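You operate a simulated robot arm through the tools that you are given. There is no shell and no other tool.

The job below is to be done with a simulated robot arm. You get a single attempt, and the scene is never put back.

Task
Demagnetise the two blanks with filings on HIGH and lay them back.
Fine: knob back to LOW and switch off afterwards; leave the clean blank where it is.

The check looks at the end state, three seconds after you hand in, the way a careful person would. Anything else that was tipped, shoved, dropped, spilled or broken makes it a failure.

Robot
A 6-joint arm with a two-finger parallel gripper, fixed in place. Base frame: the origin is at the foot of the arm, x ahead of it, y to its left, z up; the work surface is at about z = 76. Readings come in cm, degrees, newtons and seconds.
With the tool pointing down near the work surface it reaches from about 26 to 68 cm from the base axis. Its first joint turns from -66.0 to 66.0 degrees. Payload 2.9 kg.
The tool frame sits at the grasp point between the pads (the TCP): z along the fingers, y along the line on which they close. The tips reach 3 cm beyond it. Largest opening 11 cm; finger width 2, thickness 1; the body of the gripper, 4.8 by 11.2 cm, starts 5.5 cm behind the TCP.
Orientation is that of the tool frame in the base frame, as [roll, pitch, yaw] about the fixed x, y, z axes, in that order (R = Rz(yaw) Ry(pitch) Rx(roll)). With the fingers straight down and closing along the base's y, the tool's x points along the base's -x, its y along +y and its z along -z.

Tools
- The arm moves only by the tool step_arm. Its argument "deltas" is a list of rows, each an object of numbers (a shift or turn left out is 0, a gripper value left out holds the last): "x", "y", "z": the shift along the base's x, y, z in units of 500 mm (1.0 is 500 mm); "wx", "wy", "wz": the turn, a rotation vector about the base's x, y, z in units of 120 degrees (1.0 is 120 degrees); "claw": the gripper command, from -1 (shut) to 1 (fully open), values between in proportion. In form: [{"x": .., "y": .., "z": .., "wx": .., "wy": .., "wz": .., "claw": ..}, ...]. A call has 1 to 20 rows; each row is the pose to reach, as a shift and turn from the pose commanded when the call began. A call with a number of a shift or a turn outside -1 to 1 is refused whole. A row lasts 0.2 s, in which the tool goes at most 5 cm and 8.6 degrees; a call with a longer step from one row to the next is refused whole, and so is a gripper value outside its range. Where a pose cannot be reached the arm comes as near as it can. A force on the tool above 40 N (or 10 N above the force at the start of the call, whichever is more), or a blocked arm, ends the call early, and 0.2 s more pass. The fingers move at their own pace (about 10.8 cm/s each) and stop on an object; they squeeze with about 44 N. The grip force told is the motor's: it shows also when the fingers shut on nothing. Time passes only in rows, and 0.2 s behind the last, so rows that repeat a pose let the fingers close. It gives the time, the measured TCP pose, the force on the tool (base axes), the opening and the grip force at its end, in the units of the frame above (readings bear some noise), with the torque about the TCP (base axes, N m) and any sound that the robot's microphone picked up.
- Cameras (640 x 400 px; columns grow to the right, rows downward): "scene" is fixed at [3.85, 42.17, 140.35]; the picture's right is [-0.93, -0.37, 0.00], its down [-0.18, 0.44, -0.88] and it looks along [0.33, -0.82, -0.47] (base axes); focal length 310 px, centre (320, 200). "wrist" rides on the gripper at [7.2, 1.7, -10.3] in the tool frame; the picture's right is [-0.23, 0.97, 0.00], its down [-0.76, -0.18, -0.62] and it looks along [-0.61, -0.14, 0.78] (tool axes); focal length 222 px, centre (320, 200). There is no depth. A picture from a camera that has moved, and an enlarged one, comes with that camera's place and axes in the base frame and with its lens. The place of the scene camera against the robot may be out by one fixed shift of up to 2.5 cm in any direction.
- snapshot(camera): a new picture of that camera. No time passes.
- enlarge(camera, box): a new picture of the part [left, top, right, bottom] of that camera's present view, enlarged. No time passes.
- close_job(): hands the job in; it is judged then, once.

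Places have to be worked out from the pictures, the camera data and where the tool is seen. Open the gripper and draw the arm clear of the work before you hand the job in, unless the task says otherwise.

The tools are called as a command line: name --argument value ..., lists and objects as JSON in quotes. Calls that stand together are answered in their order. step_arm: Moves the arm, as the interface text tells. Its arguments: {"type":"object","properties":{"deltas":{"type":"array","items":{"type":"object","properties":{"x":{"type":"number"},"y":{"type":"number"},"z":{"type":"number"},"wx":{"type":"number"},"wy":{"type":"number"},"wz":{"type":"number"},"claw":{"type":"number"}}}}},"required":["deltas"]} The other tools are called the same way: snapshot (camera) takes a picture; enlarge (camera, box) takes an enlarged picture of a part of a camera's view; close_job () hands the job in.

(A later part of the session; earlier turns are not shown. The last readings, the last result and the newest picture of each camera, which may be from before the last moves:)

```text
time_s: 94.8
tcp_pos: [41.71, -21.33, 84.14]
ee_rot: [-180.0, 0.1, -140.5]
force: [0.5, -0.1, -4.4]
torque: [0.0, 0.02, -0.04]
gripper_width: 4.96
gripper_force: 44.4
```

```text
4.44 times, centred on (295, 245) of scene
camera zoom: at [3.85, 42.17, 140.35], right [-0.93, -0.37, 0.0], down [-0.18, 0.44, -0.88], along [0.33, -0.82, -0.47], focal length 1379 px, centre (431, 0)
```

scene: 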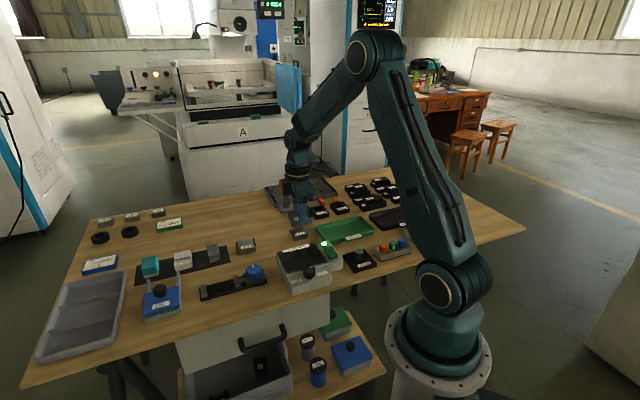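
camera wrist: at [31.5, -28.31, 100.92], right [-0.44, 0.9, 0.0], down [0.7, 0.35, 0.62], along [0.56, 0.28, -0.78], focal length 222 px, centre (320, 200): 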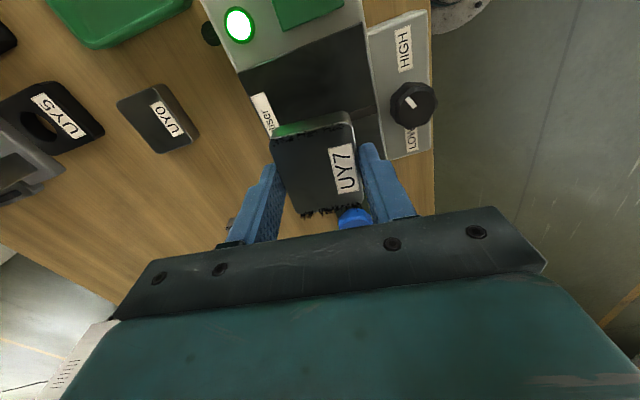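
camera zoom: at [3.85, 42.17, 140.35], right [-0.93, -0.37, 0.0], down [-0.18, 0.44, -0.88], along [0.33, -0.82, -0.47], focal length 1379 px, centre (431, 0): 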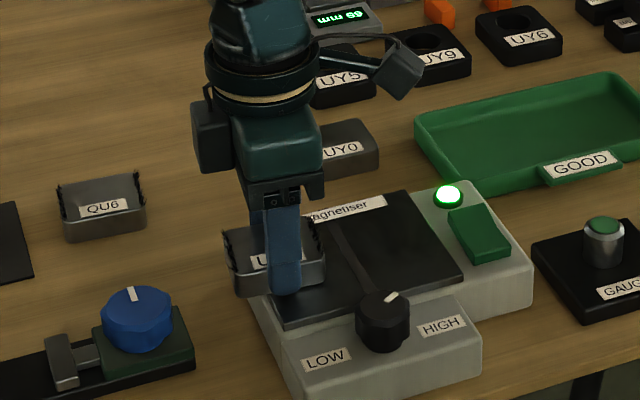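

I've crossed the strip and the filings remain. I'll continue slowly away from the plate, rising gently clear of the blue-knob fixture.

step_arm --deltas '[{"x": 0.003, "z": 0.002}, {"x": 0.007, "z": 0.005}, {"x": 0.011, "z": 0.008}, {"x": 0.015, "z": 0.011}, {"x": 0.019, "z": 0.014}, {"x": 0.023, "z": 0.017}, {"x": 0.027, "z": 0.02}, {"x": 0.031, "z": 0.023}, {"x": 0.035, "z": 0.026}, {"x": 0.039, "z": 0.029}, {"x": 0.043, "z": 0.032}, {"x": 0.047, "z": 0.035}, {"x": 0.051, "z": 0.038}, {"x": 0.055, "z": 0.041}, {"x": 0.059, "z": 0.044}, {"x": 0.063, "z": 0.047}, {"x": 0.067, "z": 0.05}, {"x": 0.071, "z": 0.053}, {"x": 0.075, "z": 0.056}, {"x": 0.079, "z": 0.059}]'

step_arm --deltas '[{"x": 0.004, "y": -0.002, "z": 0.003}, {"x": 0.008, "y": -0.004, "z": 0.006}, {"x": 0.012, "y": -0.006, "z": 0.009}, {"x": 0.016, "y": -0.008, "z": 0.012}, {"x": 0.02, "y": -0.01, "z": 0.015}, {"x": 0.024, "y": -0.012, "z": 0.018}, {"x": 0.028, "y": -0.014, "z": 0.021}, {"x": 0.032, "y": -0.016, "z": 0.024}, {"x": 0.036, "y": -0.018, "z": 0.027}, {"x": 0.04, "y": -0.02, "z": 0.03}, {"x": 0.044, "y": -0.022, "z": 0.033}, {"x": 0.048, "y": -0.024, "z": 0.036}, {"x": 0.052, "y": -0.026, "z": 0.039}, {"x": 0.056, "y": -0.028, "z": 0.042}, {"x": 0.06, "y": -0.03, "z": 0.045}, {"x": 0.064, "y": -0.032, "z": 0.048}, {"x": 0.068, "y": -0.034, "z": 0.051}, {"x": 0.072, "y": -0.036, "z": 0.054}, {"x": 0.076, "y": -0.038, "z": 0.057}, {"x": 0.08, "y": -0.04, "z": 0.06}]'

enlarge --camera "wrist" --box '[240, 80, 400, 230]'

enlarge --camera "scene" --box '[210, 200, 360, 300]'

```text
time_s: 99.0
tcp_pos: [45.74, -21.29, 87.08]
ee_rot: [179.9, 0.1, -140.4]
force: [-0.3, -0.6, -5.0]
torque: [-0.03, 0.04, 0.0]
gripper_width: 4.96
gripper_force: 44.0
```

```text
time_s: 103.2
tcp_pos: [49.64, -23.45, 89.92]
ee_rot: [180.0, 0.1, -140.5]
force: [0.0, 0.3, -4.8]
torque: [-0.01, 0.03, 0.0]
gripper_width: 4.95
gripper_force: 44.3
```

```text
2.67 times, centred on (320, 155) of wrist
camera zoom: at [43.06, -26.75, 100.4], right [-0.44, 0.9, 0.0], down [0.7, 0.35, 0.62], along [0.56, 0.28, -0.78], focal length 592 px, centre (320, 320)
```

zoom: 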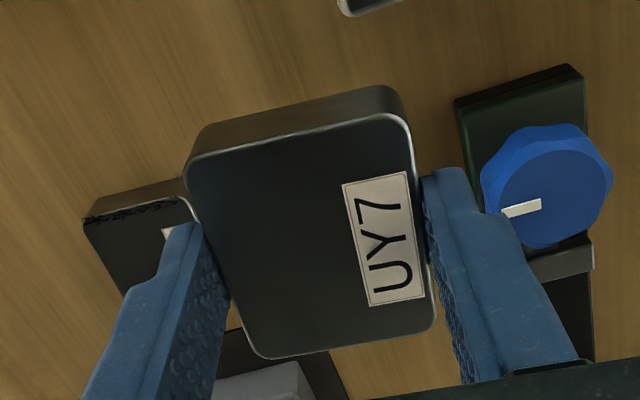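

```text
4.00 times, centred on (285, 250) of scene
camera zoom: at [3.85, 42.17, 140.35], right [-0.93, -0.37, 0.0], down [-0.18, 0.44, -0.88], along [0.33, -0.82, -0.47], focal length 1241 px, centre (460, 0)
```

zoom: 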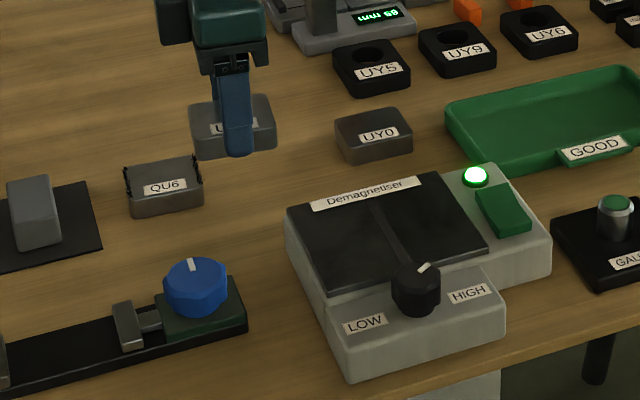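

The filings on UY7 have dropped off: passing it slowly across the strip and then away did it. Now I'll carry UY7 slowly, keeping away from the plate, to above its home spot.

step_arm --deltas '[{"x": 0.006, "y": -0.006}, {"x": 0.012, "y": -0.012}, {"x": 0.018, "y": -0.02}, {"x": 0.024, "y": -0.03}, {"x": 0.03, "y": -0.04}, {"x": 0.035, "y": -0.05}, {"x": 0.04, "y": -0.06}, {"x": 0.044, "y": -0.072}, {"x": 0.047, "y": -0.084}, {"x": 0.047, "y": -0.096}, {"x": 0.047, "y": -0.108}, {"x": 0.047, "y": -0.12}, {"x": 0.047, "y": -0.132}, {"x": 0.047, "y": -0.144}, {"x": 0.047, "y": -0.156}, {"x": 0.047, "y": -0.168}, {"x": 0.047, "y": -0.18}, {"x": 0.047, "y": -0.187}, {"x": 0.047, "y": -0.187}]'

step_arm --deltas '[{"z": -0.03}, {"z": -0.06}, {"z": -0.09}, {"z": -0.12}, {"z": -0.15}, {"z": -0.17}, {"z": -0.185}, {"z": -0.195}, {"z": -0.2}, {"z": -0.204}, {"z": -0.207}, {"z": -0.209}, {"z": -0.209}]'

snapshot --camera "wrist"

enlarge --camera "scene" --box '[210, 200, 360, 300]'

```text
time_s: 107.2
tcp_pos: [52.15, -32.69, 90.02]
ee_rot: [-180.0, 0.0, -140.6]
force: [-0.1, 0.3, -5.1]
torque: [0.0, 0.03, 0.01]
gripper_width: 4.95
gripper_force: 43.9
```

```text
time_s: 110.0
tcp_pos: [52.08, -32.79, 79.5]
ee_rot: [-180.0, 0.1, -140.5]
force: [-0.8, 0.1, -4.3]
torque: [0.01, -0.01, 0.0]
gripper_width: 4.94
gripper_force: 44.2
```

```text
taken
camera wrist: at [45.45, -36.12, 89.95], right [-0.44, 0.9, 0.0], down [0.7, 0.35, 0.62], along [0.56, 0.28, -0.78], focal length 222 px, centre (320, 200)
```

wrist: 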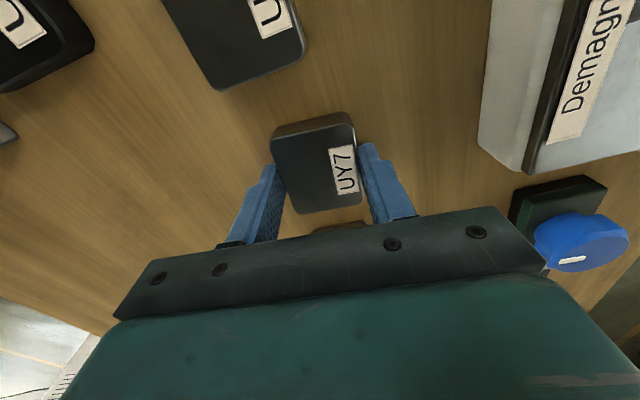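

```text
4.00 times, centred on (285, 250) of scene
camera zoom: at [3.85, 42.17, 140.35], right [-0.93, -0.37, 0.0], down [-0.18, 0.44, -0.88], along [0.33, -0.82, -0.47], focal length 1241 px, centre (460, 0)
```

zoom: 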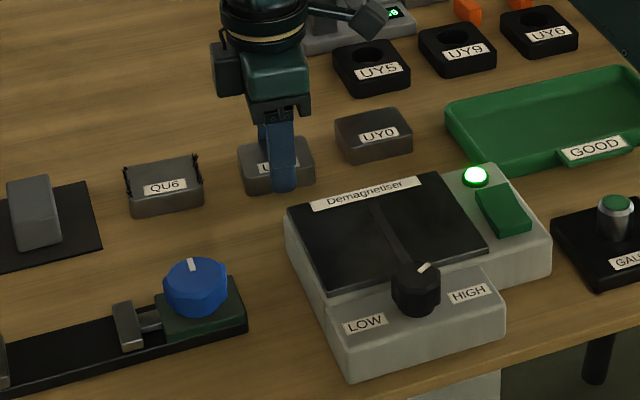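

UY7 is back over its spot with a hair of clearance, and the view matches the one at pick-up. I'll lower the last millimetre until it touches, then release.

step_arm --deltas '[{"z": -0.001}, {"z": -0.002}, {"z": -0.002}]'

```text
time_s: 110.8
tcp_pos: [52.08, -32.6, 79.43]
ee_rot: [-180.0, 0.1, -140.5]
force: [-1.3, 0.0, -0.8]
torque: [0.01, -0.04, -0.04]
gripper_width: 4.95
gripper_force: 44.4
```

The table now carries its weight. I'll open gently and rise straight up, then look.

step_arm --deltas '[{"claw": 0.0}, {"claw": 0.2}, {"claw": 0.45}, {"claw": 0.45}, {"z": 0.04}, {"z": 0.1}, {"z": 0.18}, {"z": 0.26}, {"z": 0.293}, {"z": 0.293}]'

enlarge --camera "wrist" --box '[280, 55, 360, 145]'

enlarge --camera "wrist" --box '[295, 130, 375, 210]'

enlarge --camera "scene" --box '[210, 200, 360, 300]'

```text
time_s: 113.0
tcp_pos: [52.17, -32.73, 94.15]
ee_rot: [179.9, 0.1, -140.5]
force: [-0.3, 0.2, 0.1]
torque: [0.01, 0.0, 0.0]
gripper_width: 7.97
gripper_force: 0.0
```

```text
4.44 times, centred on (320, 100) of wrist
camera zoom: at [45.5, -36.12, 104.56], right [-0.44, 0.9, 0.0], down [0.7, 0.35, 0.62], along [0.56, 0.28, -0.78], focal length 987 px, centre (320, 644)
```

zoom: 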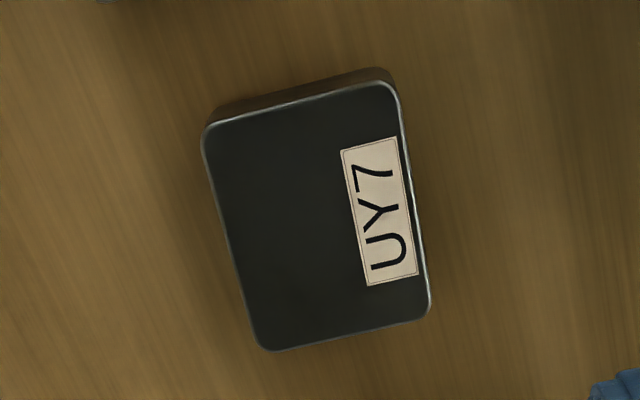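

```text
5.00 times, centred on (335, 170) of wrist
camera zoom: at [45.5, -36.12, 104.56], right [-0.44, 0.9, 0.0], down [0.7, 0.35, 0.62], along [0.56, 0.28, -0.78], focal length 1111 px, centre (245, 350)
```

zoom: 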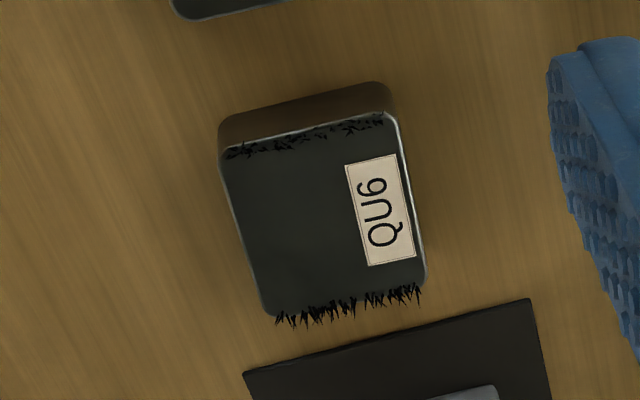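

```text
4.00 times, centred on (285, 250) of scene
camera zoom: at [3.85, 42.17, 140.35], right [-0.93, -0.37, 0.0], down [-0.18, 0.44, -0.88], along [0.33, -0.82, -0.47], focal length 1241 px, centre (460, 0)
```

zoom: 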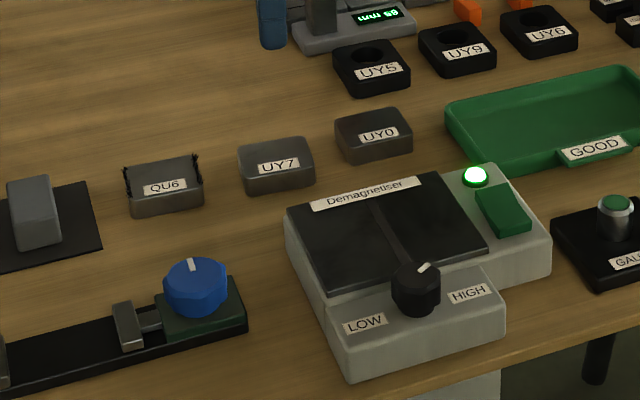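

UY7 is clean and back within about 2 mm. Now I'll go over QU6 and look.

step_arm --deltas '[{"x": 0.05, "y": 0.04}, {"x": 0.1, "y": 0.08}, {"x": 0.146, "y": 0.121, "wz": 0.005}, {"x": 0.146, "y": 0.121, "wz": 0.005}]'

snapshot --camera "wrist"

enlarge --camera "wrist" --box '[280, 55, 360, 145]'

```text
time_s: 114.0
tcp_pos: [59.47, -26.76, 94.09]
ee_rot: [180.0, 0.2, -139.8]
force: [0.5, -0.2, -0.4]
torque: [0.03, -0.01, 0.01]
gripper_width: 7.96
gripper_force: 0.0
```

```text
taken
camera wrist: at [52.83, -30.07, 104.53], right [-0.45, 0.89, 0.0], down [0.7, 0.35, 0.62], along [0.56, 0.28, -0.78], focal length 222 px, centre (320, 200)
```

wrist: 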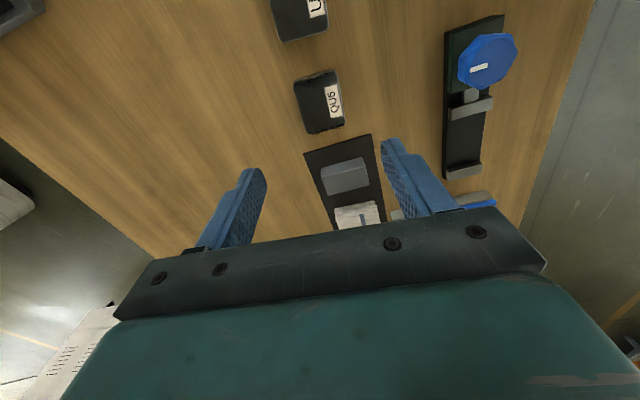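

```text
4.44 times, centred on (320, 100) of wrist
camera zoom: at [52.83, -30.07, 104.53], right [-0.45, 0.89, 0.0], down [0.7, 0.35, 0.62], along [0.56, 0.28, -0.78], focal length 987 px, centre (320, 644)
```

zoom: 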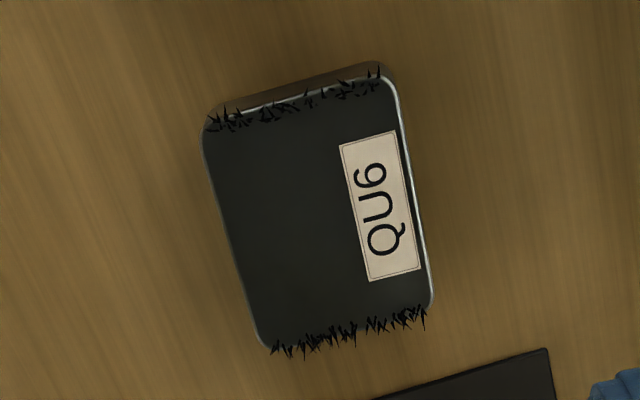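

QU6 appears in the frame just as UY7 did when centred, so I'm well aligned. I'll descend and close on it.

step_arm --deltas '[{"z": -0.08}, {"z": -0.16}, {"z": -0.22}, {"z": -0.26}, {"z": -0.28}, {"z": -0.292}, {"z": -0.292}, {"z": -0.292, "claw": 0.1}, {"z": -0.292, "claw": -0.05}, {"z": -0.292, "claw": -0.2}, {"z": -0.292, "claw": -1}, {"z": -0.292, "claw": -1}]'

snapshot --camera "wrist"

enlarge --camera "scene" --box '[190, 200, 340, 300]'

```text
time_s: 116.6
tcp_pos: [59.52, -26.57, 79.43]
ee_rot: [180.0, 0.1, -139.9]
force: [-0.8, 1.1, 0.1]
torque: [0.06, 0.06, 0.05]
gripper_width: 4.96
gripper_force: 43.7
```

```text
taken
camera wrist: at [52.81, -30.09, 89.88], right [-0.45, 0.89, 0.0], down [0.7, 0.35, 0.62], along [0.56, 0.28, -0.78], focal length 222 px, centre (320, 200)
```

wrist: 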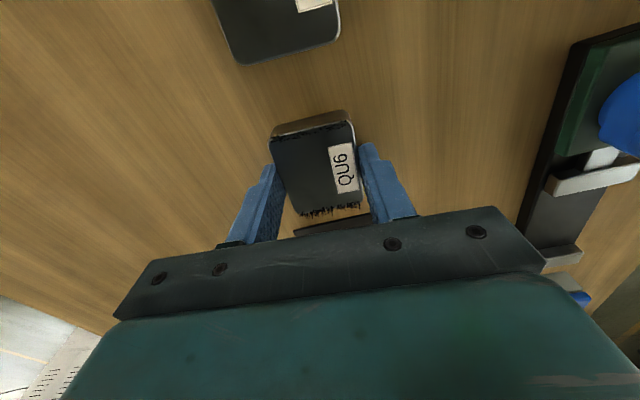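

```text
4.00 times, centred on (265, 250) of scene
camera zoom: at [3.85, 42.17, 140.35], right [-0.93, -0.37, 0.0], down [-0.18, 0.44, -0.88], along [0.33, -0.82, -0.47], focal length 1241 px, centre (540, 0)
```

zoom: 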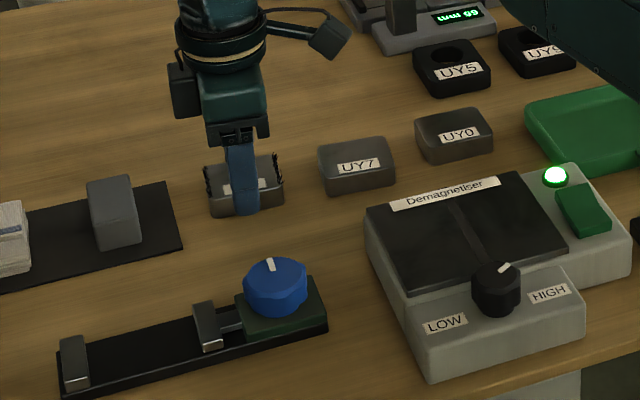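

QU6 is held at 4.96 cm. I'll lift it and carry it high over to the switch-side end of the plate, repeating the pass that worked.

step_arm --deltas '[{"z": 0.03}, {"z": 0.1}, {"z": 0.18}, {"z": 0.27}, {"z": 0.27, "x": -0.08}, {"z": 0.27, "x": -0.16, "y": -0.002}, {"z": 0.27, "x": -0.24, "y": -0.004}, {"z": 0.27, "x": -0.32, "y": -0.006}, {"z": 0.27, "x": -0.4, "y": -0.008}, {"z": 0.27, "x": -0.466, "y": -0.008}, {"z": 0.22, "x": -0.466, "y": -0.008}, {"z": 0.16, "x": -0.466, "y": -0.008}, {"z": 0.12, "x": -0.466, "y": -0.008}, {"z": 0.1, "x": -0.466, "y": -0.008}, {"z": 0.094, "x": -0.466, "y": -0.008}, {"z": 0.091, "x": -0.466, "y": -0.008}, {"z": 0.089, "x": -0.466, "y": -0.008}, {"z": 0.089, "x": -0.466, "y": -0.008}, {"z": 0.089, "x": -0.466, "y": -0.008}, {"z": 0.089, "x": -0.466, "y": -0.008}]'

enlarge --camera "wrist" --box '[240, 80, 400, 230]'

enlarge --camera "scene" --box '[210, 200, 360, 300]'

```text
time_s: 120.8
tcp_pos: [36.21, -27.02, 83.96]
ee_rot: [-180.0, 0.2, -139.9]
force: [-1.3, 2.2, 3.5]
torque: [0.05, 0.15, 0.05]
gripper_width: 4.98
gripper_force: 43.9
```

```text
2.67 times, centred on (320, 155) of wrist
camera zoom: at [29.48, -30.53, 94.38], right [-0.45, 0.89, 0.0], down [0.7, 0.35, 0.62], along [0.56, 0.28, -0.78], focal length 592 px, centre (320, 320)
```

zoom: 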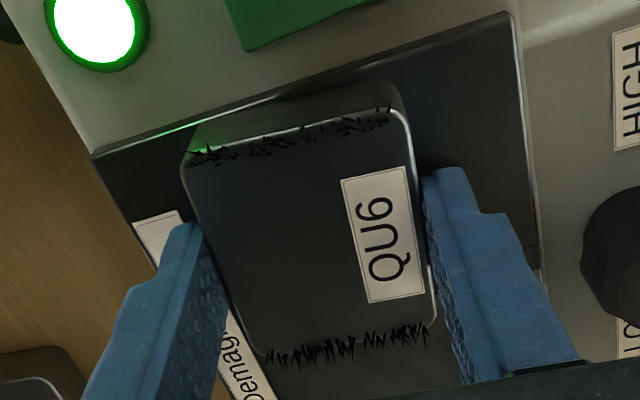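

```text
4.00 times, centred on (285, 250) of scene
camera zoom: at [3.84, 42.18, 140.35], right [-0.93, -0.37, 0.0], down [-0.18, 0.44, -0.88], along [0.33, -0.82, -0.47], focal length 1241 px, centre (460, 0)
```

zoom: 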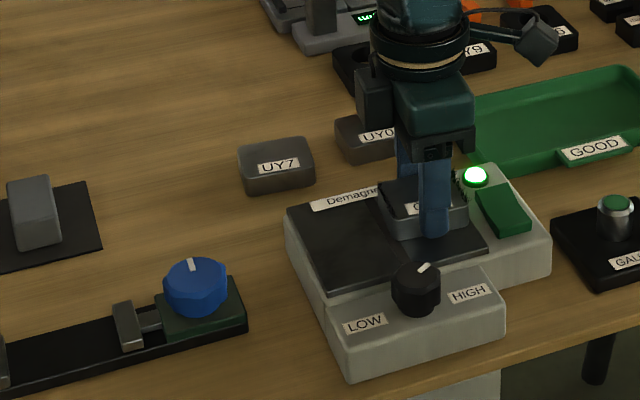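

QU6 is on the plate's switch-side end. I'll repeat the same slow pass across the strip and onwards.

step_arm --deltas '[{"x": 0.003, "y": 0.003, "z": 0.001}, {"x": 0.006, "y": 0.006, "z": 0.002}, {"x": 0.009, "y": 0.009, "z": 0.002}, {"x": 0.012, "y": 0.012, "z": 0.002}, {"x": 0.015, "y": 0.015, "z": 0.002}, {"x": 0.018, "y": 0.018, "z": 0.002}, {"x": 0.021, "y": 0.021, "z": 0.002}, {"x": 0.024, "y": 0.024, "z": 0.002}, {"x": 0.027, "y": 0.027, "z": 0.002}, {"x": 0.03, "y": 0.03, "z": 0.002}, {"x": 0.033, "y": 0.033, "z": 0.002}, {"x": 0.036, "y": 0.036, "z": 0.002}, {"x": 0.039, "y": 0.039, "z": 0.002}, {"x": 0.042, "y": 0.042, "z": 0.002}, {"x": 0.045, "y": 0.045, "z": 0.002}, {"x": 0.048, "y": 0.048, "z": 0.002}, {"x": 0.051, "y": 0.051, "z": 0.002}, {"x": 0.054, "y": 0.054, "z": 0.002}, {"x": 0.057, "y": 0.057, "z": 0.002}, {"x": 0.06, "y": 0.06, "z": 0.002}]'

step_arm --deltas '[{"x": 0.003, "y": 0.003}, {"x": 0.006, "y": 0.006}, {"x": 0.009, "y": 0.009}, {"x": 0.012, "y": 0.012}, {"x": 0.015, "y": 0.015}, {"x": 0.018, "y": 0.018}, {"x": 0.021, "y": 0.021}, {"x": 0.024, "y": 0.024}, {"x": 0.027, "y": 0.027}, {"x": 0.03, "y": 0.03}, {"x": 0.033, "y": 0.033}, {"x": 0.036, "y": 0.036}, {"x": 0.039, "y": 0.039}, {"x": 0.042, "y": 0.042}, {"x": 0.045, "y": 0.045}, {"x": 0.048, "y": 0.048}, {"x": 0.051, "y": 0.051}, {"x": 0.054, "y": 0.054}]'

step_arm --deltas '[{"x": 0.003, "z": 0.002}, {"x": 0.007, "z": 0.005}, {"x": 0.011, "z": 0.008}, {"x": 0.015, "z": 0.011}, {"x": 0.019, "z": 0.014}, {"x": 0.023, "z": 0.017}, {"x": 0.027, "z": 0.02}, {"x": 0.031, "z": 0.023}, {"x": 0.035, "z": 0.026}, {"x": 0.039, "z": 0.029}, {"x": 0.043, "z": 0.032}, {"x": 0.047, "z": 0.035}, {"x": 0.051, "z": 0.038}, {"x": 0.055, "z": 0.041}, {"x": 0.059, "z": 0.044}, {"x": 0.063, "z": 0.047}, {"x": 0.067, "z": 0.05}, {"x": 0.071, "z": 0.053}, {"x": 0.075, "z": 0.056}, {"x": 0.079, "z": 0.059}]'

step_arm --deltas '[{"x": 0.004, "y": -0.002, "z": 0.003}, {"x": 0.008, "y": -0.004, "z": 0.006}, {"x": 0.012, "y": -0.006, "z": 0.009}, {"x": 0.016, "y": -0.008, "z": 0.012}, {"x": 0.02, "y": -0.01, "z": 0.015}, {"x": 0.024, "y": -0.012, "z": 0.018}, {"x": 0.028, "y": -0.014, "z": 0.021}, {"x": 0.032, "y": -0.016, "z": 0.024}, {"x": 0.036, "y": -0.018, "z": 0.027}, {"x": 0.04, "y": -0.02, "z": 0.03}, {"x": 0.044, "y": -0.022, "z": 0.033}, {"x": 0.048, "y": -0.024, "z": 0.036}, {"x": 0.052, "y": -0.026, "z": 0.039}, {"x": 0.056, "y": -0.028, "z": 0.042}, {"x": 0.06, "y": -0.03, "z": 0.045}, {"x": 0.064, "y": -0.032, "z": 0.048}, {"x": 0.068, "y": -0.034, "z": 0.051}, {"x": 0.072, "y": -0.036, "z": 0.054}, {"x": 0.076, "y": -0.038, "z": 0.057}, {"x": 0.08, "y": -0.04, "z": 0.06}]'

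enlarge --camera "wrist" --box '[240, 80, 400, 230]'

enlarge --camera "scene" --box '[210, 200, 360, 300]'

```text
time_s: 125.0
tcp_pos: [39.09, -24.12, 84.03]
ee_rot: [179.9, 0.2, -139.9]
force: [-0.6, -0.3, -4.4]
torque: [0.02, 0.01, 0.0]
gripper_width: 4.98
gripper_force: 44.0
```

```text
time_s: 128.8
tcp_pos: [41.83, -21.37, 83.93]
ee_rot: [-180.0, 0.1, -139.9]
force: [0.1, -0.3, -4.7]
torque: [0.02, 0.02, 0.0]
gripper_width: 4.95
gripper_force: 43.8
```

```text
time_s: 133.0
tcp_pos: [45.77, -21.31, 86.99]
ee_rot: [180.0, 0.0, -140.0]
force: [-1.1, -0.4, -4.0]
torque: [-0.03, -0.01, 0.02]
gripper_width: 4.95
gripper_force: 44.3
```

```text
time_s: 137.2
tcp_pos: [49.77, -23.45, 90.03]
ee_rot: [179.9, 0.0, -139.9]
force: [-0.4, 0.2, -4.4]
torque: [0.01, 0.01, 0.0]
gripper_width: 4.94
gripper_force: 43.8
```

```text
2.67 times, centred on (320, 155) of wrist
camera zoom: at [43.1, -26.84, 100.43], right [-0.45, 0.89, 0.0], down [0.7, 0.35, 0.62], along [0.56, 0.28, -0.78], focal length 592 px, centre (320, 320)
```

zoom: 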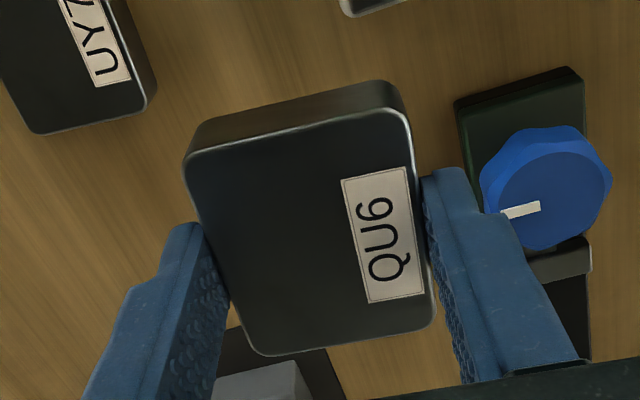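

```text
4.00 times, centred on (285, 250) of scene
camera zoom: at [3.85, 42.17, 140.35], right [-0.93, -0.37, 0.0], down [-0.18, 0.44, -0.88], along [0.33, -0.82, -0.47], focal length 1241 px, centre (460, 0)
```

zoom: 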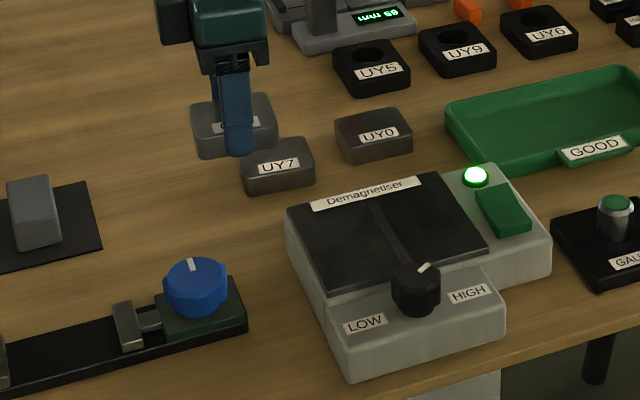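

QU6 is clean too. I'll carry it slowly to above its home spot and lower it.

step_arm --deltas '[{"x": 0.012, "y": -0.004}, {"x": 0.024, "y": -0.008}, {"x": 0.036, "y": -0.012}, {"x": 0.048, "y": -0.016}, {"x": 0.06, "y": -0.02}, {"x": 0.072, "y": -0.024}, {"x": 0.084, "y": -0.028}, {"x": 0.096, "y": -0.032}, {"x": 0.108, "y": -0.037}, {"x": 0.12, "y": -0.042}, {"x": 0.135, "y": -0.047}, {"x": 0.15, "y": -0.052}, {"x": 0.165, "y": -0.057}, {"x": 0.18, "y": -0.062}, {"x": 0.193, "y": -0.066}, {"x": 0.193, "y": -0.066}]'

step_arm --deltas '[{"z": -0.03}, {"z": -0.06}, {"z": -0.09}, {"z": -0.12}, {"z": -0.15}, {"z": -0.17}, {"z": -0.185}, {"z": -0.195}, {"z": -0.2}, {"z": -0.204}, {"z": -0.207}, {"z": -0.209}, {"z": -0.21}, {"z": -0.21}]'

snapshot --camera "wrist"

```text
time_s: 140.6
tcp_pos: [59.46, -26.71, 90.02]
ee_rot: [179.8, 0.1, -139.9]
force: [-0.1, -0.2, -4.0]
torque: [-0.04, 0.03, 0.02]
gripper_width: 4.98
gripper_force: 43.6
```

```text
time_s: 143.6
tcp_pos: [59.45, -26.78, 79.39]
ee_rot: [-180.0, 0.1, -139.9]
force: [0.7, -0.5, -4.5]
torque: [-0.02, 0.02, -0.01]
gripper_width: 4.96
gripper_force: 44.1
```

```text
taken
camera wrist: at [52.79, -30.14, 89.91], right [-0.45, 0.89, 0.0], down [0.7, 0.35, 0.62], along [0.56, 0.28, -0.78], focal length 222 px, centre (320, 200)
```

wrist: 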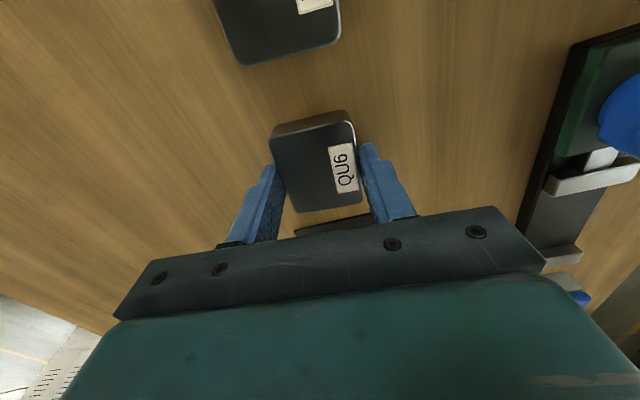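

QU6 is over its spot with a slight clearance, and the view matches pick-up. I'll settle it onto the table.

step_arm --deltas '[{"z": -0.001}, {"z": -0.002}, {"z": -0.002}]'

```text
time_s: 144.4
tcp_pos: [59.38, -26.66, 79.52]
ee_rot: [-180.0, 0.0, -139.9]
force: [-0.6, 0.1, 2.8]
torque: [0.06, 0.32, -0.02]
gripper_width: 4.94
gripper_force: 44.3
```

It's in contact with the table. I'll release, rise straight up and check both blanks.

step_arm --deltas '[{"claw": 0.0}, {"claw": 0.2}, {"claw": 0.45}, {"claw": 0.45}, {"z": 0.04}, {"z": 0.1}, {"z": 0.18}, {"z": 0.26}, {"z": 0.294}, {"z": 0.294}]'

enlarge --camera "wrist" --box '[280, 55, 360, 145]'

enlarge --camera "scene" --box '[210, 200, 360, 300]'

```text
time_s: 146.6
tcp_pos: [59.44, -26.78, 94.16]
ee_rot: [-180.0, 0.1, -139.9]
force: [0.0, 0.3, 0.6]
torque: [-0.03, -0.01, -0.01]
gripper_width: 7.96
gripper_force: 0.0
```

```text
4.44 times, centred on (320, 100) of wrist
camera zoom: at [52.75, -30.18, 104.6], right [-0.45, 0.89, 0.0], down [0.7, 0.35, 0.62], along [0.56, 0.28, -0.78], focal length 987 px, centre (320, 644)
```

zoom: 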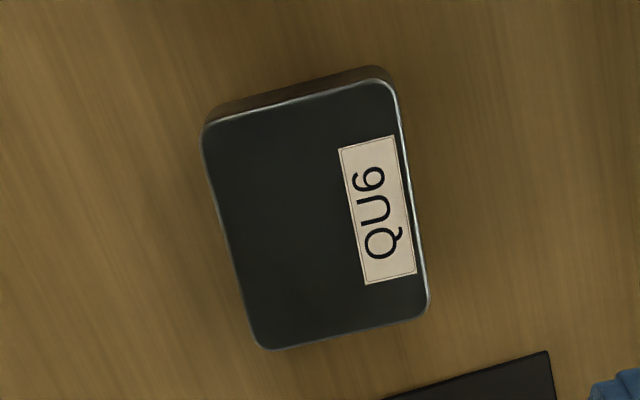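

```text
4.00 times, centred on (285, 250) of scene
camera zoom: at [3.85, 42.17, 140.35], right [-0.93, -0.37, 0.0], down [-0.18, 0.44, -0.88], along [0.33, -0.82, -0.47], focal length 1241 px, centre (460, 0)
```

zoom: 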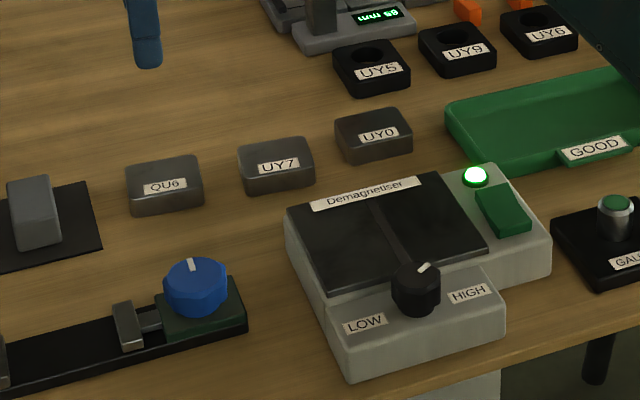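

Both blanks are clean and in place, and UY0 is untouched. Next is the knob back to LOW: I'll go over it with the tool turned clockwise so there's room to turn it about 120° the other way.

step_arm --deltas '[{"x": -0.05, "y": 0.014, "wz": -0.07, "claw": -0.09}, {"x": -0.1, "y": 0.028, "wz": -0.14}, {"x": -0.15, "y": 0.042, "wz": -0.21}, {"x": -0.2, "y": 0.058, "wz": -0.28}, {"x": -0.26, "y": 0.074, "wz": -0.35}, {"x": -0.32, "y": 0.092, "wz": -0.42}, {"x": -0.38, "y": 0.11, "wz": -0.49}, {"x": -0.44, "y": 0.128, "wz": -0.56}, {"x": -0.5, "y": 0.146, "wz": -0.63}, {"x": -0.527, "y": 0.154, "wz": -0.7}, {"x": -0.527, "y": 0.154, "wz": -0.77}, {"x": -0.527, "y": 0.154, "wz": -0.84}, {"x": -0.527, "y": 0.154, "wz": -0.91}, {"x": -0.527, "y": 0.154, "wz": -0.959}, {"x": -0.527, "y": 0.154, "z": -0.06, "wz": -0.959}, {"x": -0.527, "y": 0.154, "z": -0.08, "wz": -0.959}]'

snapshot --camera "wrist"

enlarge --camera "wrist" --box '[260, 80, 380, 180]'

```text
time_s: 150.0
tcp_pos: [33.03, -18.91, 90.04]
ee_rot: [-180.0, 0.1, 105.0]
force: [0.1, 1.2, -0.1]
torque: [0.01, 0.0, 0.03]
gripper_width: 5.01
gripper_force: 0.0
```

```text
taken
camera wrist: at [32.84, -11.57, 100.5], right [1.0, 0.03, 0.0], down [0.02, -0.78, 0.62], along [0.02, -0.62, -0.78], focal length 222 px, centre (320, 200)
```

wrist: 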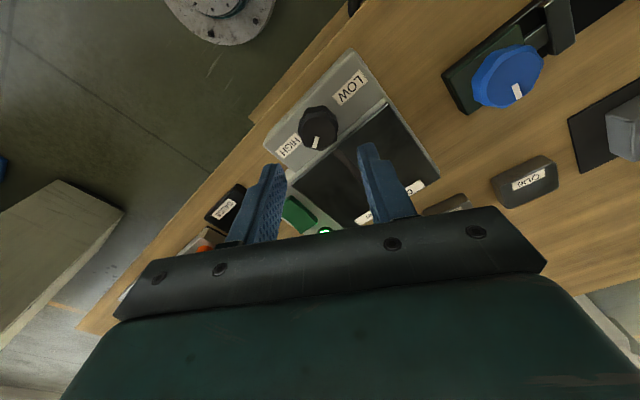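

```text
4.00 times, centred on (320, 130) of wrist
camera zoom: at [32.84, -11.57, 100.5], right [1.0, 0.03, 0.0], down [0.02, -0.78, 0.62], along [0.02, -0.62, -0.78], focal length 888 px, centre (320, 480)
```

zoom: 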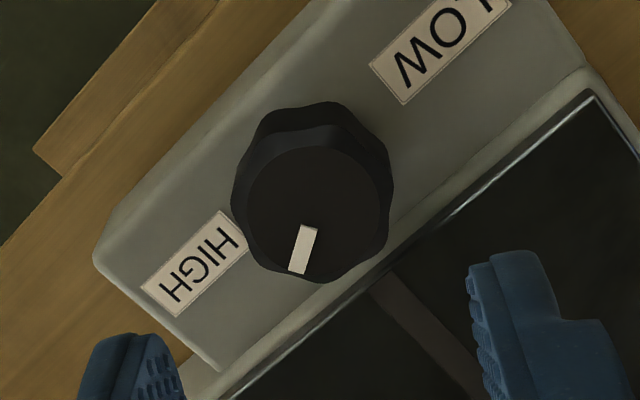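

I'm aligned over the knob. I'll descend to the same height as before and grip it.

step_arm --deltas '[{"z": -0.04}, {"z": -0.08}, {"z": -0.1}, {"z": -0.12}, {"z": -0.12}, {"z": -0.12, "claw": -0.4}, {"z": -0.12, "claw": -0.6}, {"z": -0.12, "claw": -1}, {"z": -0.12, "claw": -1}]'

step_arm --deltas '[{"wz": 0.05}, {"wz": 0.1}, {"wz": 0.15}, {"wz": 0.2}, {"wz": 0.25}, {"wz": 0.3}, {"wz": 0.35}, {"wz": 0.4}, {"wz": 0.45}, {"wz": 0.5}, {"wz": 0.5}]'

enlarge --camera "scene" --box '[270, 230, 350, 290]'

```text
time_s: 152.0
tcp_pos: [33.03, -19.13, 84.05]
ee_rot: [-179.8, 0.1, 105.0]
force: [-6.2, -3.1, -0.2]
torque: [-0.34, 0.15, 0.03]
gripper_width: 3.35
gripper_force: 45.2
```

```text
time_s: 154.4
tcp_pos: [33.13, -18.89, 84.01]
ee_rot: [179.8, 0.2, 165.3]
force: [17.5, 10.2, -26.5]
torque: [-0.08, -0.48, -0.02]
gripper_width: 3.35
gripper_force: 45.2
```

```text
6.67 times, centred on (310, 260) of scene
camera zoom: at [3.91, 42.18, 140.34], right [-0.93, -0.37, 0.0], down [-0.18, 0.44, -0.88], along [0.33, -0.82, -0.47], focal length 2068 px, centre (387, -200)
```

zoom: 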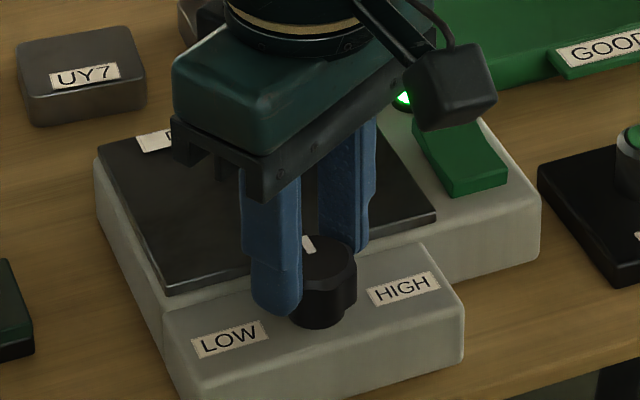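

The knob follows, but load is building up in the grip (about 27 N vertical). I'll release and regrip, then turn the rest towards LOW.

step_arm --deltas '[{"claw": -0.2}, {"claw": -0.1}, {"claw": -0.5}, {"claw": -1}, {"claw": -1}]'

step_arm --deltas '[{"wz": 0.05}, {"wz": 0.1}, {"wz": 0.15}, {"wz": 0.2}, {"wz": 0.25}, {"wz": 0.3}, {"wz": 0.3}]'

enlarge --camera "scene" --box '[270, 230, 350, 290]'

enlarge --camera "wrist" --box '[230, 90, 410, 210]'

```text
time_s: 155.6
tcp_pos: [33.12, -18.95, 84.04]
ee_rot: [179.8, 0.0, 165.1]
force: [2.6, 15.5, 11.8]
torque: [0.41, 0.58, 0.02]
gripper_width: 3.32
gripper_force: 45.4
```

```text
time_s: 157.2
tcp_pos: [33.12, -18.83, 84.17]
ee_rot: [179.7, 0.2, -158.7]
force: [-5.0, 23.9, 26.2]
torque: [0.53, 0.26, 0.0]
gripper_width: 3.34
gripper_force: 45.2
```

```text
6.67 times, centred on (310, 260) of scene
camera zoom: at [3.81, 42.24, 140.33], right [-0.93, -0.37, 0.0], down [-0.18, 0.44, -0.88], along [0.33, -0.82, -0.47], focal length 2068 px, centre (387, -200)
```

zoom: 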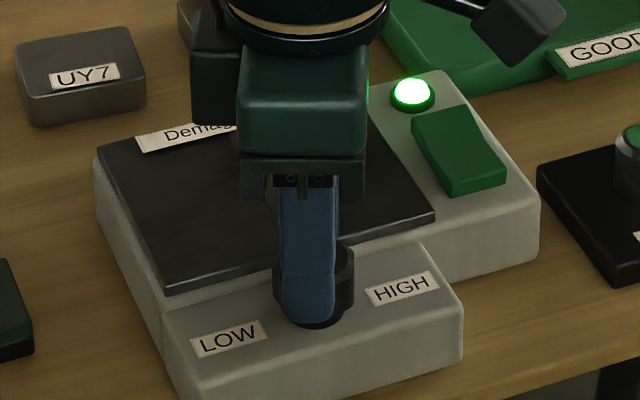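

```text
3.33 times, centred on (320, 150) of wrist
camera zoom: at [25.68, -19.95, 94.53], right [-0.14, 0.99, 0.01], down [0.77, 0.11, 0.63], along [0.62, 0.09, -0.78], focal length 740 px, centre (320, 367)
```

zoom: 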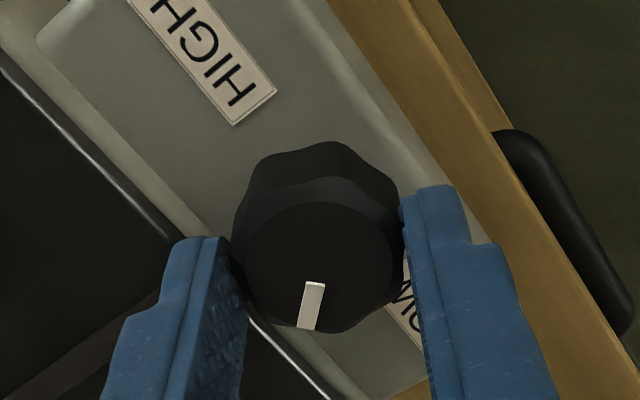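

The load is up again from a slight off-centre grip. I'll release, shift the tool 1 mm towards where the knob pushes, regrip, and finish the turn.

step_arm --deltas '[{"claw": -0.2}, {"claw": -0.1}, {"claw": -0.1, "x": -0.002, "y": 0.003}, {"claw": -0.4, "x": -0.002, "y": 0.003}, {"claw": -1, "x": -0.002, "y": 0.003}, {"claw": -1, "x": -0.002, "y": 0.003}]'

step_arm --deltas '[{"wz": 0.05}, {"wz": 0.1}, {"wz": 0.15}, {"wz": 0.15}]'

enlarge --camera "wrist" --box '[230, 90, 410, 210]'

```text
time_s: 158.6
tcp_pos: [33.03, -18.84, 84.04]
ee_rot: [179.9, 0.1, -159.0]
force: [-2.4, 2.5, -2.3]
torque: [-0.13, -0.16, 0.0]
gripper_width: 3.36
gripper_force: 45.2
```

```text
time_s: 159.6
tcp_pos: [32.88, -18.79, 84.09]
ee_rot: [179.8, 0.1, -140.8]
force: [0.2, 8.0, 0.5]
torque: [0.49, -0.18, -0.28]
gripper_width: 3.33
gripper_force: 45.4
```

```text
3.33 times, centred on (320, 150) of wrist
camera zoom: at [26.28, -22.14, 94.52], right [-0.44, 0.9, 0.0], down [0.7, 0.34, 0.63], along [0.56, 0.28, -0.78], focal length 740 px, centre (320, 367)
```

zoom: 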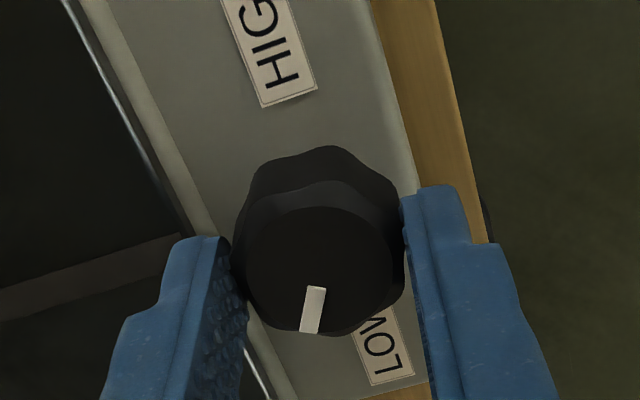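

Torque is starting to resist (-0.28 N m), so the LOW stop is close. I'll nudge it a few more degrees to seat it.

step_arm --deltas '[{"wz": 0.02}, {"wz": 0.04}, {"wz": 0.04}]'

enlarge --camera "wrist" --box '[230, 90, 410, 210]'

```text
time_s: 160.4
tcp_pos: [32.93, -18.93, 84.19]
ee_rot: [179.9, 0.0, -136.2]
force: [-3.5, 5.4, -1.6]
torque: [0.0, 0.16, -0.49]
gripper_width: 3.36
gripper_force: 44.8
```

```text
3.33 times, centred on (320, 150) of wrist
camera zoom: at [26.53, -22.7, 94.54], right [-0.51, 0.86, 0.0], down [0.67, 0.4, 0.62], along [0.54, 0.32, -0.78], focal length 740 px, centre (320, 367)
```

zoom: 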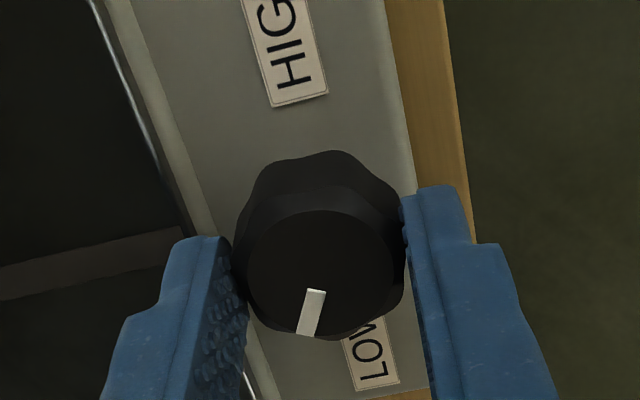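

The knob is seated against the LOW stop. I'll ease off, release, rise, and move above the rocker's lamp-side end with the fingers shut.

step_arm --deltas '[{"wz": -0.008}, {"wz": -0.008, "claw": -0.1}, {"wz": -0.008, "claw": -0.1}, {"wz": -0.008, "z": 0.06}, {"wz": 0, "z": 0.12}, {"z": 0.14, "y": -0.06, "wz": 0.01}, {"z": 0.14, "x": -0.01, "y": -0.13, "wz": 0.01, "claw": -1}, {"z": 0.14, "x": -0.02, "y": -0.2, "wz": 0.01}, {"z": 0.14, "x": -0.0244, "y": -0.244, "wz": 0.01}, {"z": 0.1, "x": -0.0244, "y": -0.244, "wz": 0.01}, {"z": 0.1, "x": -0.0244, "y": -0.244, "wz": 0.01}]'

snapshot --camera "wrist"

enlarge --camera "wrist" --box '[260, 80, 380, 180]'

enlarge --camera "scene" --box '[270, 215, 370, 290]'

```text
time_s: 162.8
tcp_pos: [31.81, -31.0, 89.15]
ee_rot: [-180.0, 0.1, -135.0]
force: [0.1, 0.2, -0.5]
torque: [0.01, -0.02, -0.02]
gripper_width: 0.0
gripper_force: 37.8
```

```text
taken
camera wrist: at [25.48, -35.05, 99.61], right [-0.53, 0.85, 0.0], down [0.66, 0.41, 0.62], along [0.53, 0.33, -0.78], focal length 222 px, centre (320, 200)
```

wrist: 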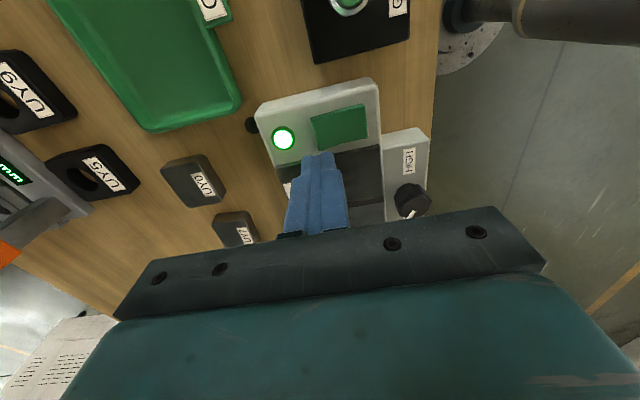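

```text
4.00 times, centred on (320, 130) of wrist
camera zoom: at [25.48, -35.05, 99.61], right [-0.53, 0.85, 0.0], down [0.66, 0.41, 0.62], along [0.53, 0.33, -0.78], focal length 888 px, centre (320, 480)
```

zoom: 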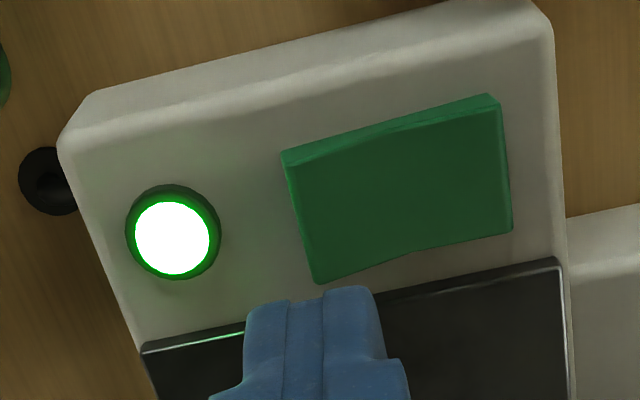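

```text
5.33 times, centred on (320, 252) of scene
camera zoom: at [3.85, 42.17, 140.35], right [-0.93, -0.37, 0.0], down [-0.18, 0.44, -0.88], along [0.33, -0.82, -0.47], focal length 1654 px, centre (320, -80)
```

zoom: 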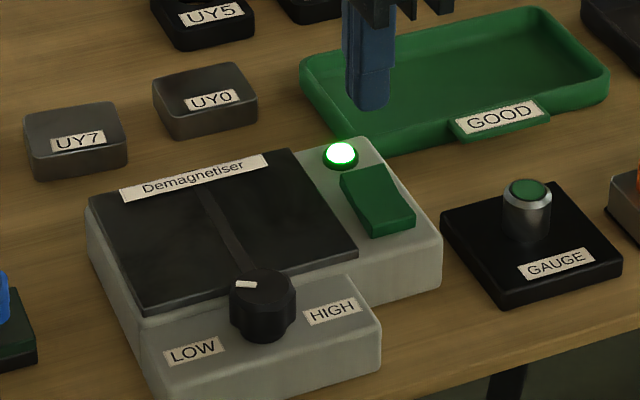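

The knob points to LOW as it did originally. The raised rocker end is at about (31.85, -31.6), so I'll shift to (31.3, -30.9), just inside it, and press down in small steps.

step_arm --deltas '[{"x": -0.009, "y": 0.001, "z": -0.03}, {"x": -0.009, "y": 0.001, "z": -0.06}, {"x": -0.009, "y": 0.001, "z": -0.075}, {"x": -0.009, "y": 0.001, "z": -0.08}, {"x": -0.009, "y": 0.001, "z": -0.084}, {"x": -0.009, "y": 0.001, "z": -0.088}, {"x": -0.009, "y": 0.001, "z": -0.092}, {"x": -0.009, "y": 0.001, "z": -0.092}]'

enlarge --camera "scene" --box '[270, 215, 370, 290]'

enlarge --camera "wrist" --box '[240, 80, 400, 200]'

```text
time_s: 164.6
tcp_pos: [31.26, -30.89, 84.51]
ee_rot: [-180.0, 0.1, -135.0]
force: [-0.6, 0.2, 0.3]
torque: [0.01, 0.0, -0.01]
gripper_width: 0.01
gripper_force: 37.1
```

```text
5.33 times, centred on (320, 252) of scene
camera zoom: at [3.85, 42.17, 140.35], right [-0.93, -0.37, 0.0], down [-0.18, 0.44, -0.88], along [0.33, -0.82, -0.47], focal length 1654 px, centre (320, -80)
```

zoom: 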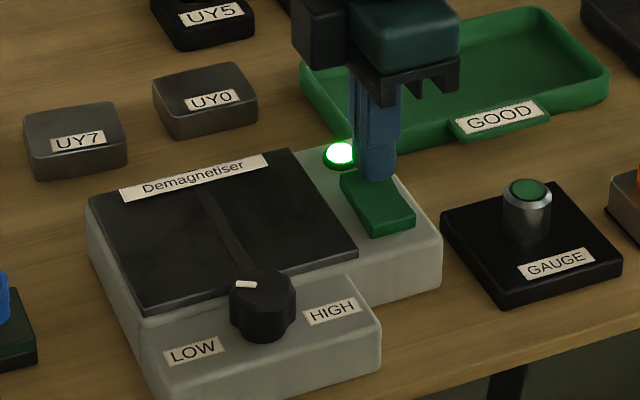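

```text
3.33 times, centred on (320, 140) of wrist
camera zoom: at [24.98, -34.97, 94.93], right [-0.53, 0.85, 0.0], down [0.66, 0.41, 0.62], along [0.53, 0.33, -0.78], focal length 740 px, centre (320, 400)
```

zoom: 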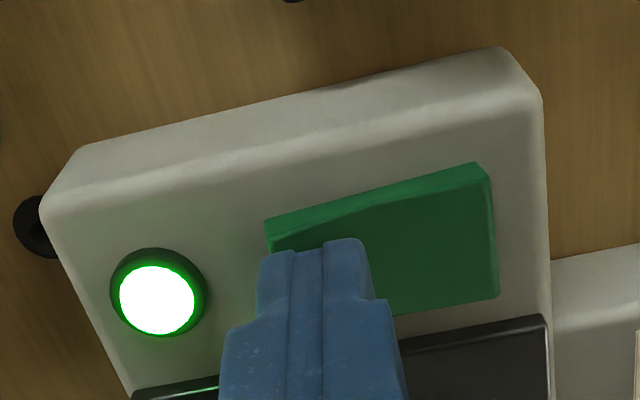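

The tips sit over the raised lamp-side end and clear of the lamp. I'll continue pressing in small steps until the click.

step_arm --deltas '[{"z": -0.004}, {"z": -0.008}, {"z": -0.012}, {"z": -0.016}, {"z": -0.016}]'

enlarge --camera "scene" --box '[270, 215, 370, 290]'

```text
time_s: 165.6
tcp_pos: [31.3, -31.03, 84.18]
ee_rot: [-180.0, 0.1, -135.0]
force: [-3.3, 3.2, 9.6]
torque: [0.17, 0.18, 0.0]
gripper_width: 0.03
gripper_force: 37.7
heard: click
stopped in row 4: the force on the tool passed its limit at 45 N (the readings are from after the stop); the commanded pose is now the measured one
```

```text
5.33 times, centred on (320, 252) of scene
camera zoom: at [3.83, 42.19, 140.34], right [-0.93, -0.37, 0.0], down [-0.18, 0.44, -0.88], along [0.33, -0.82, -0.47], focal length 1654 px, centre (320, -80)
```

zoom: 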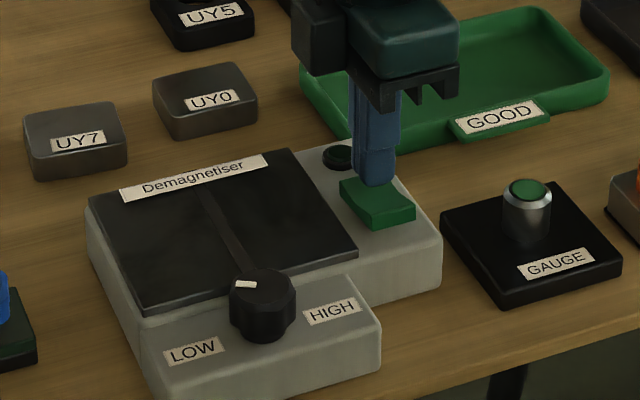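

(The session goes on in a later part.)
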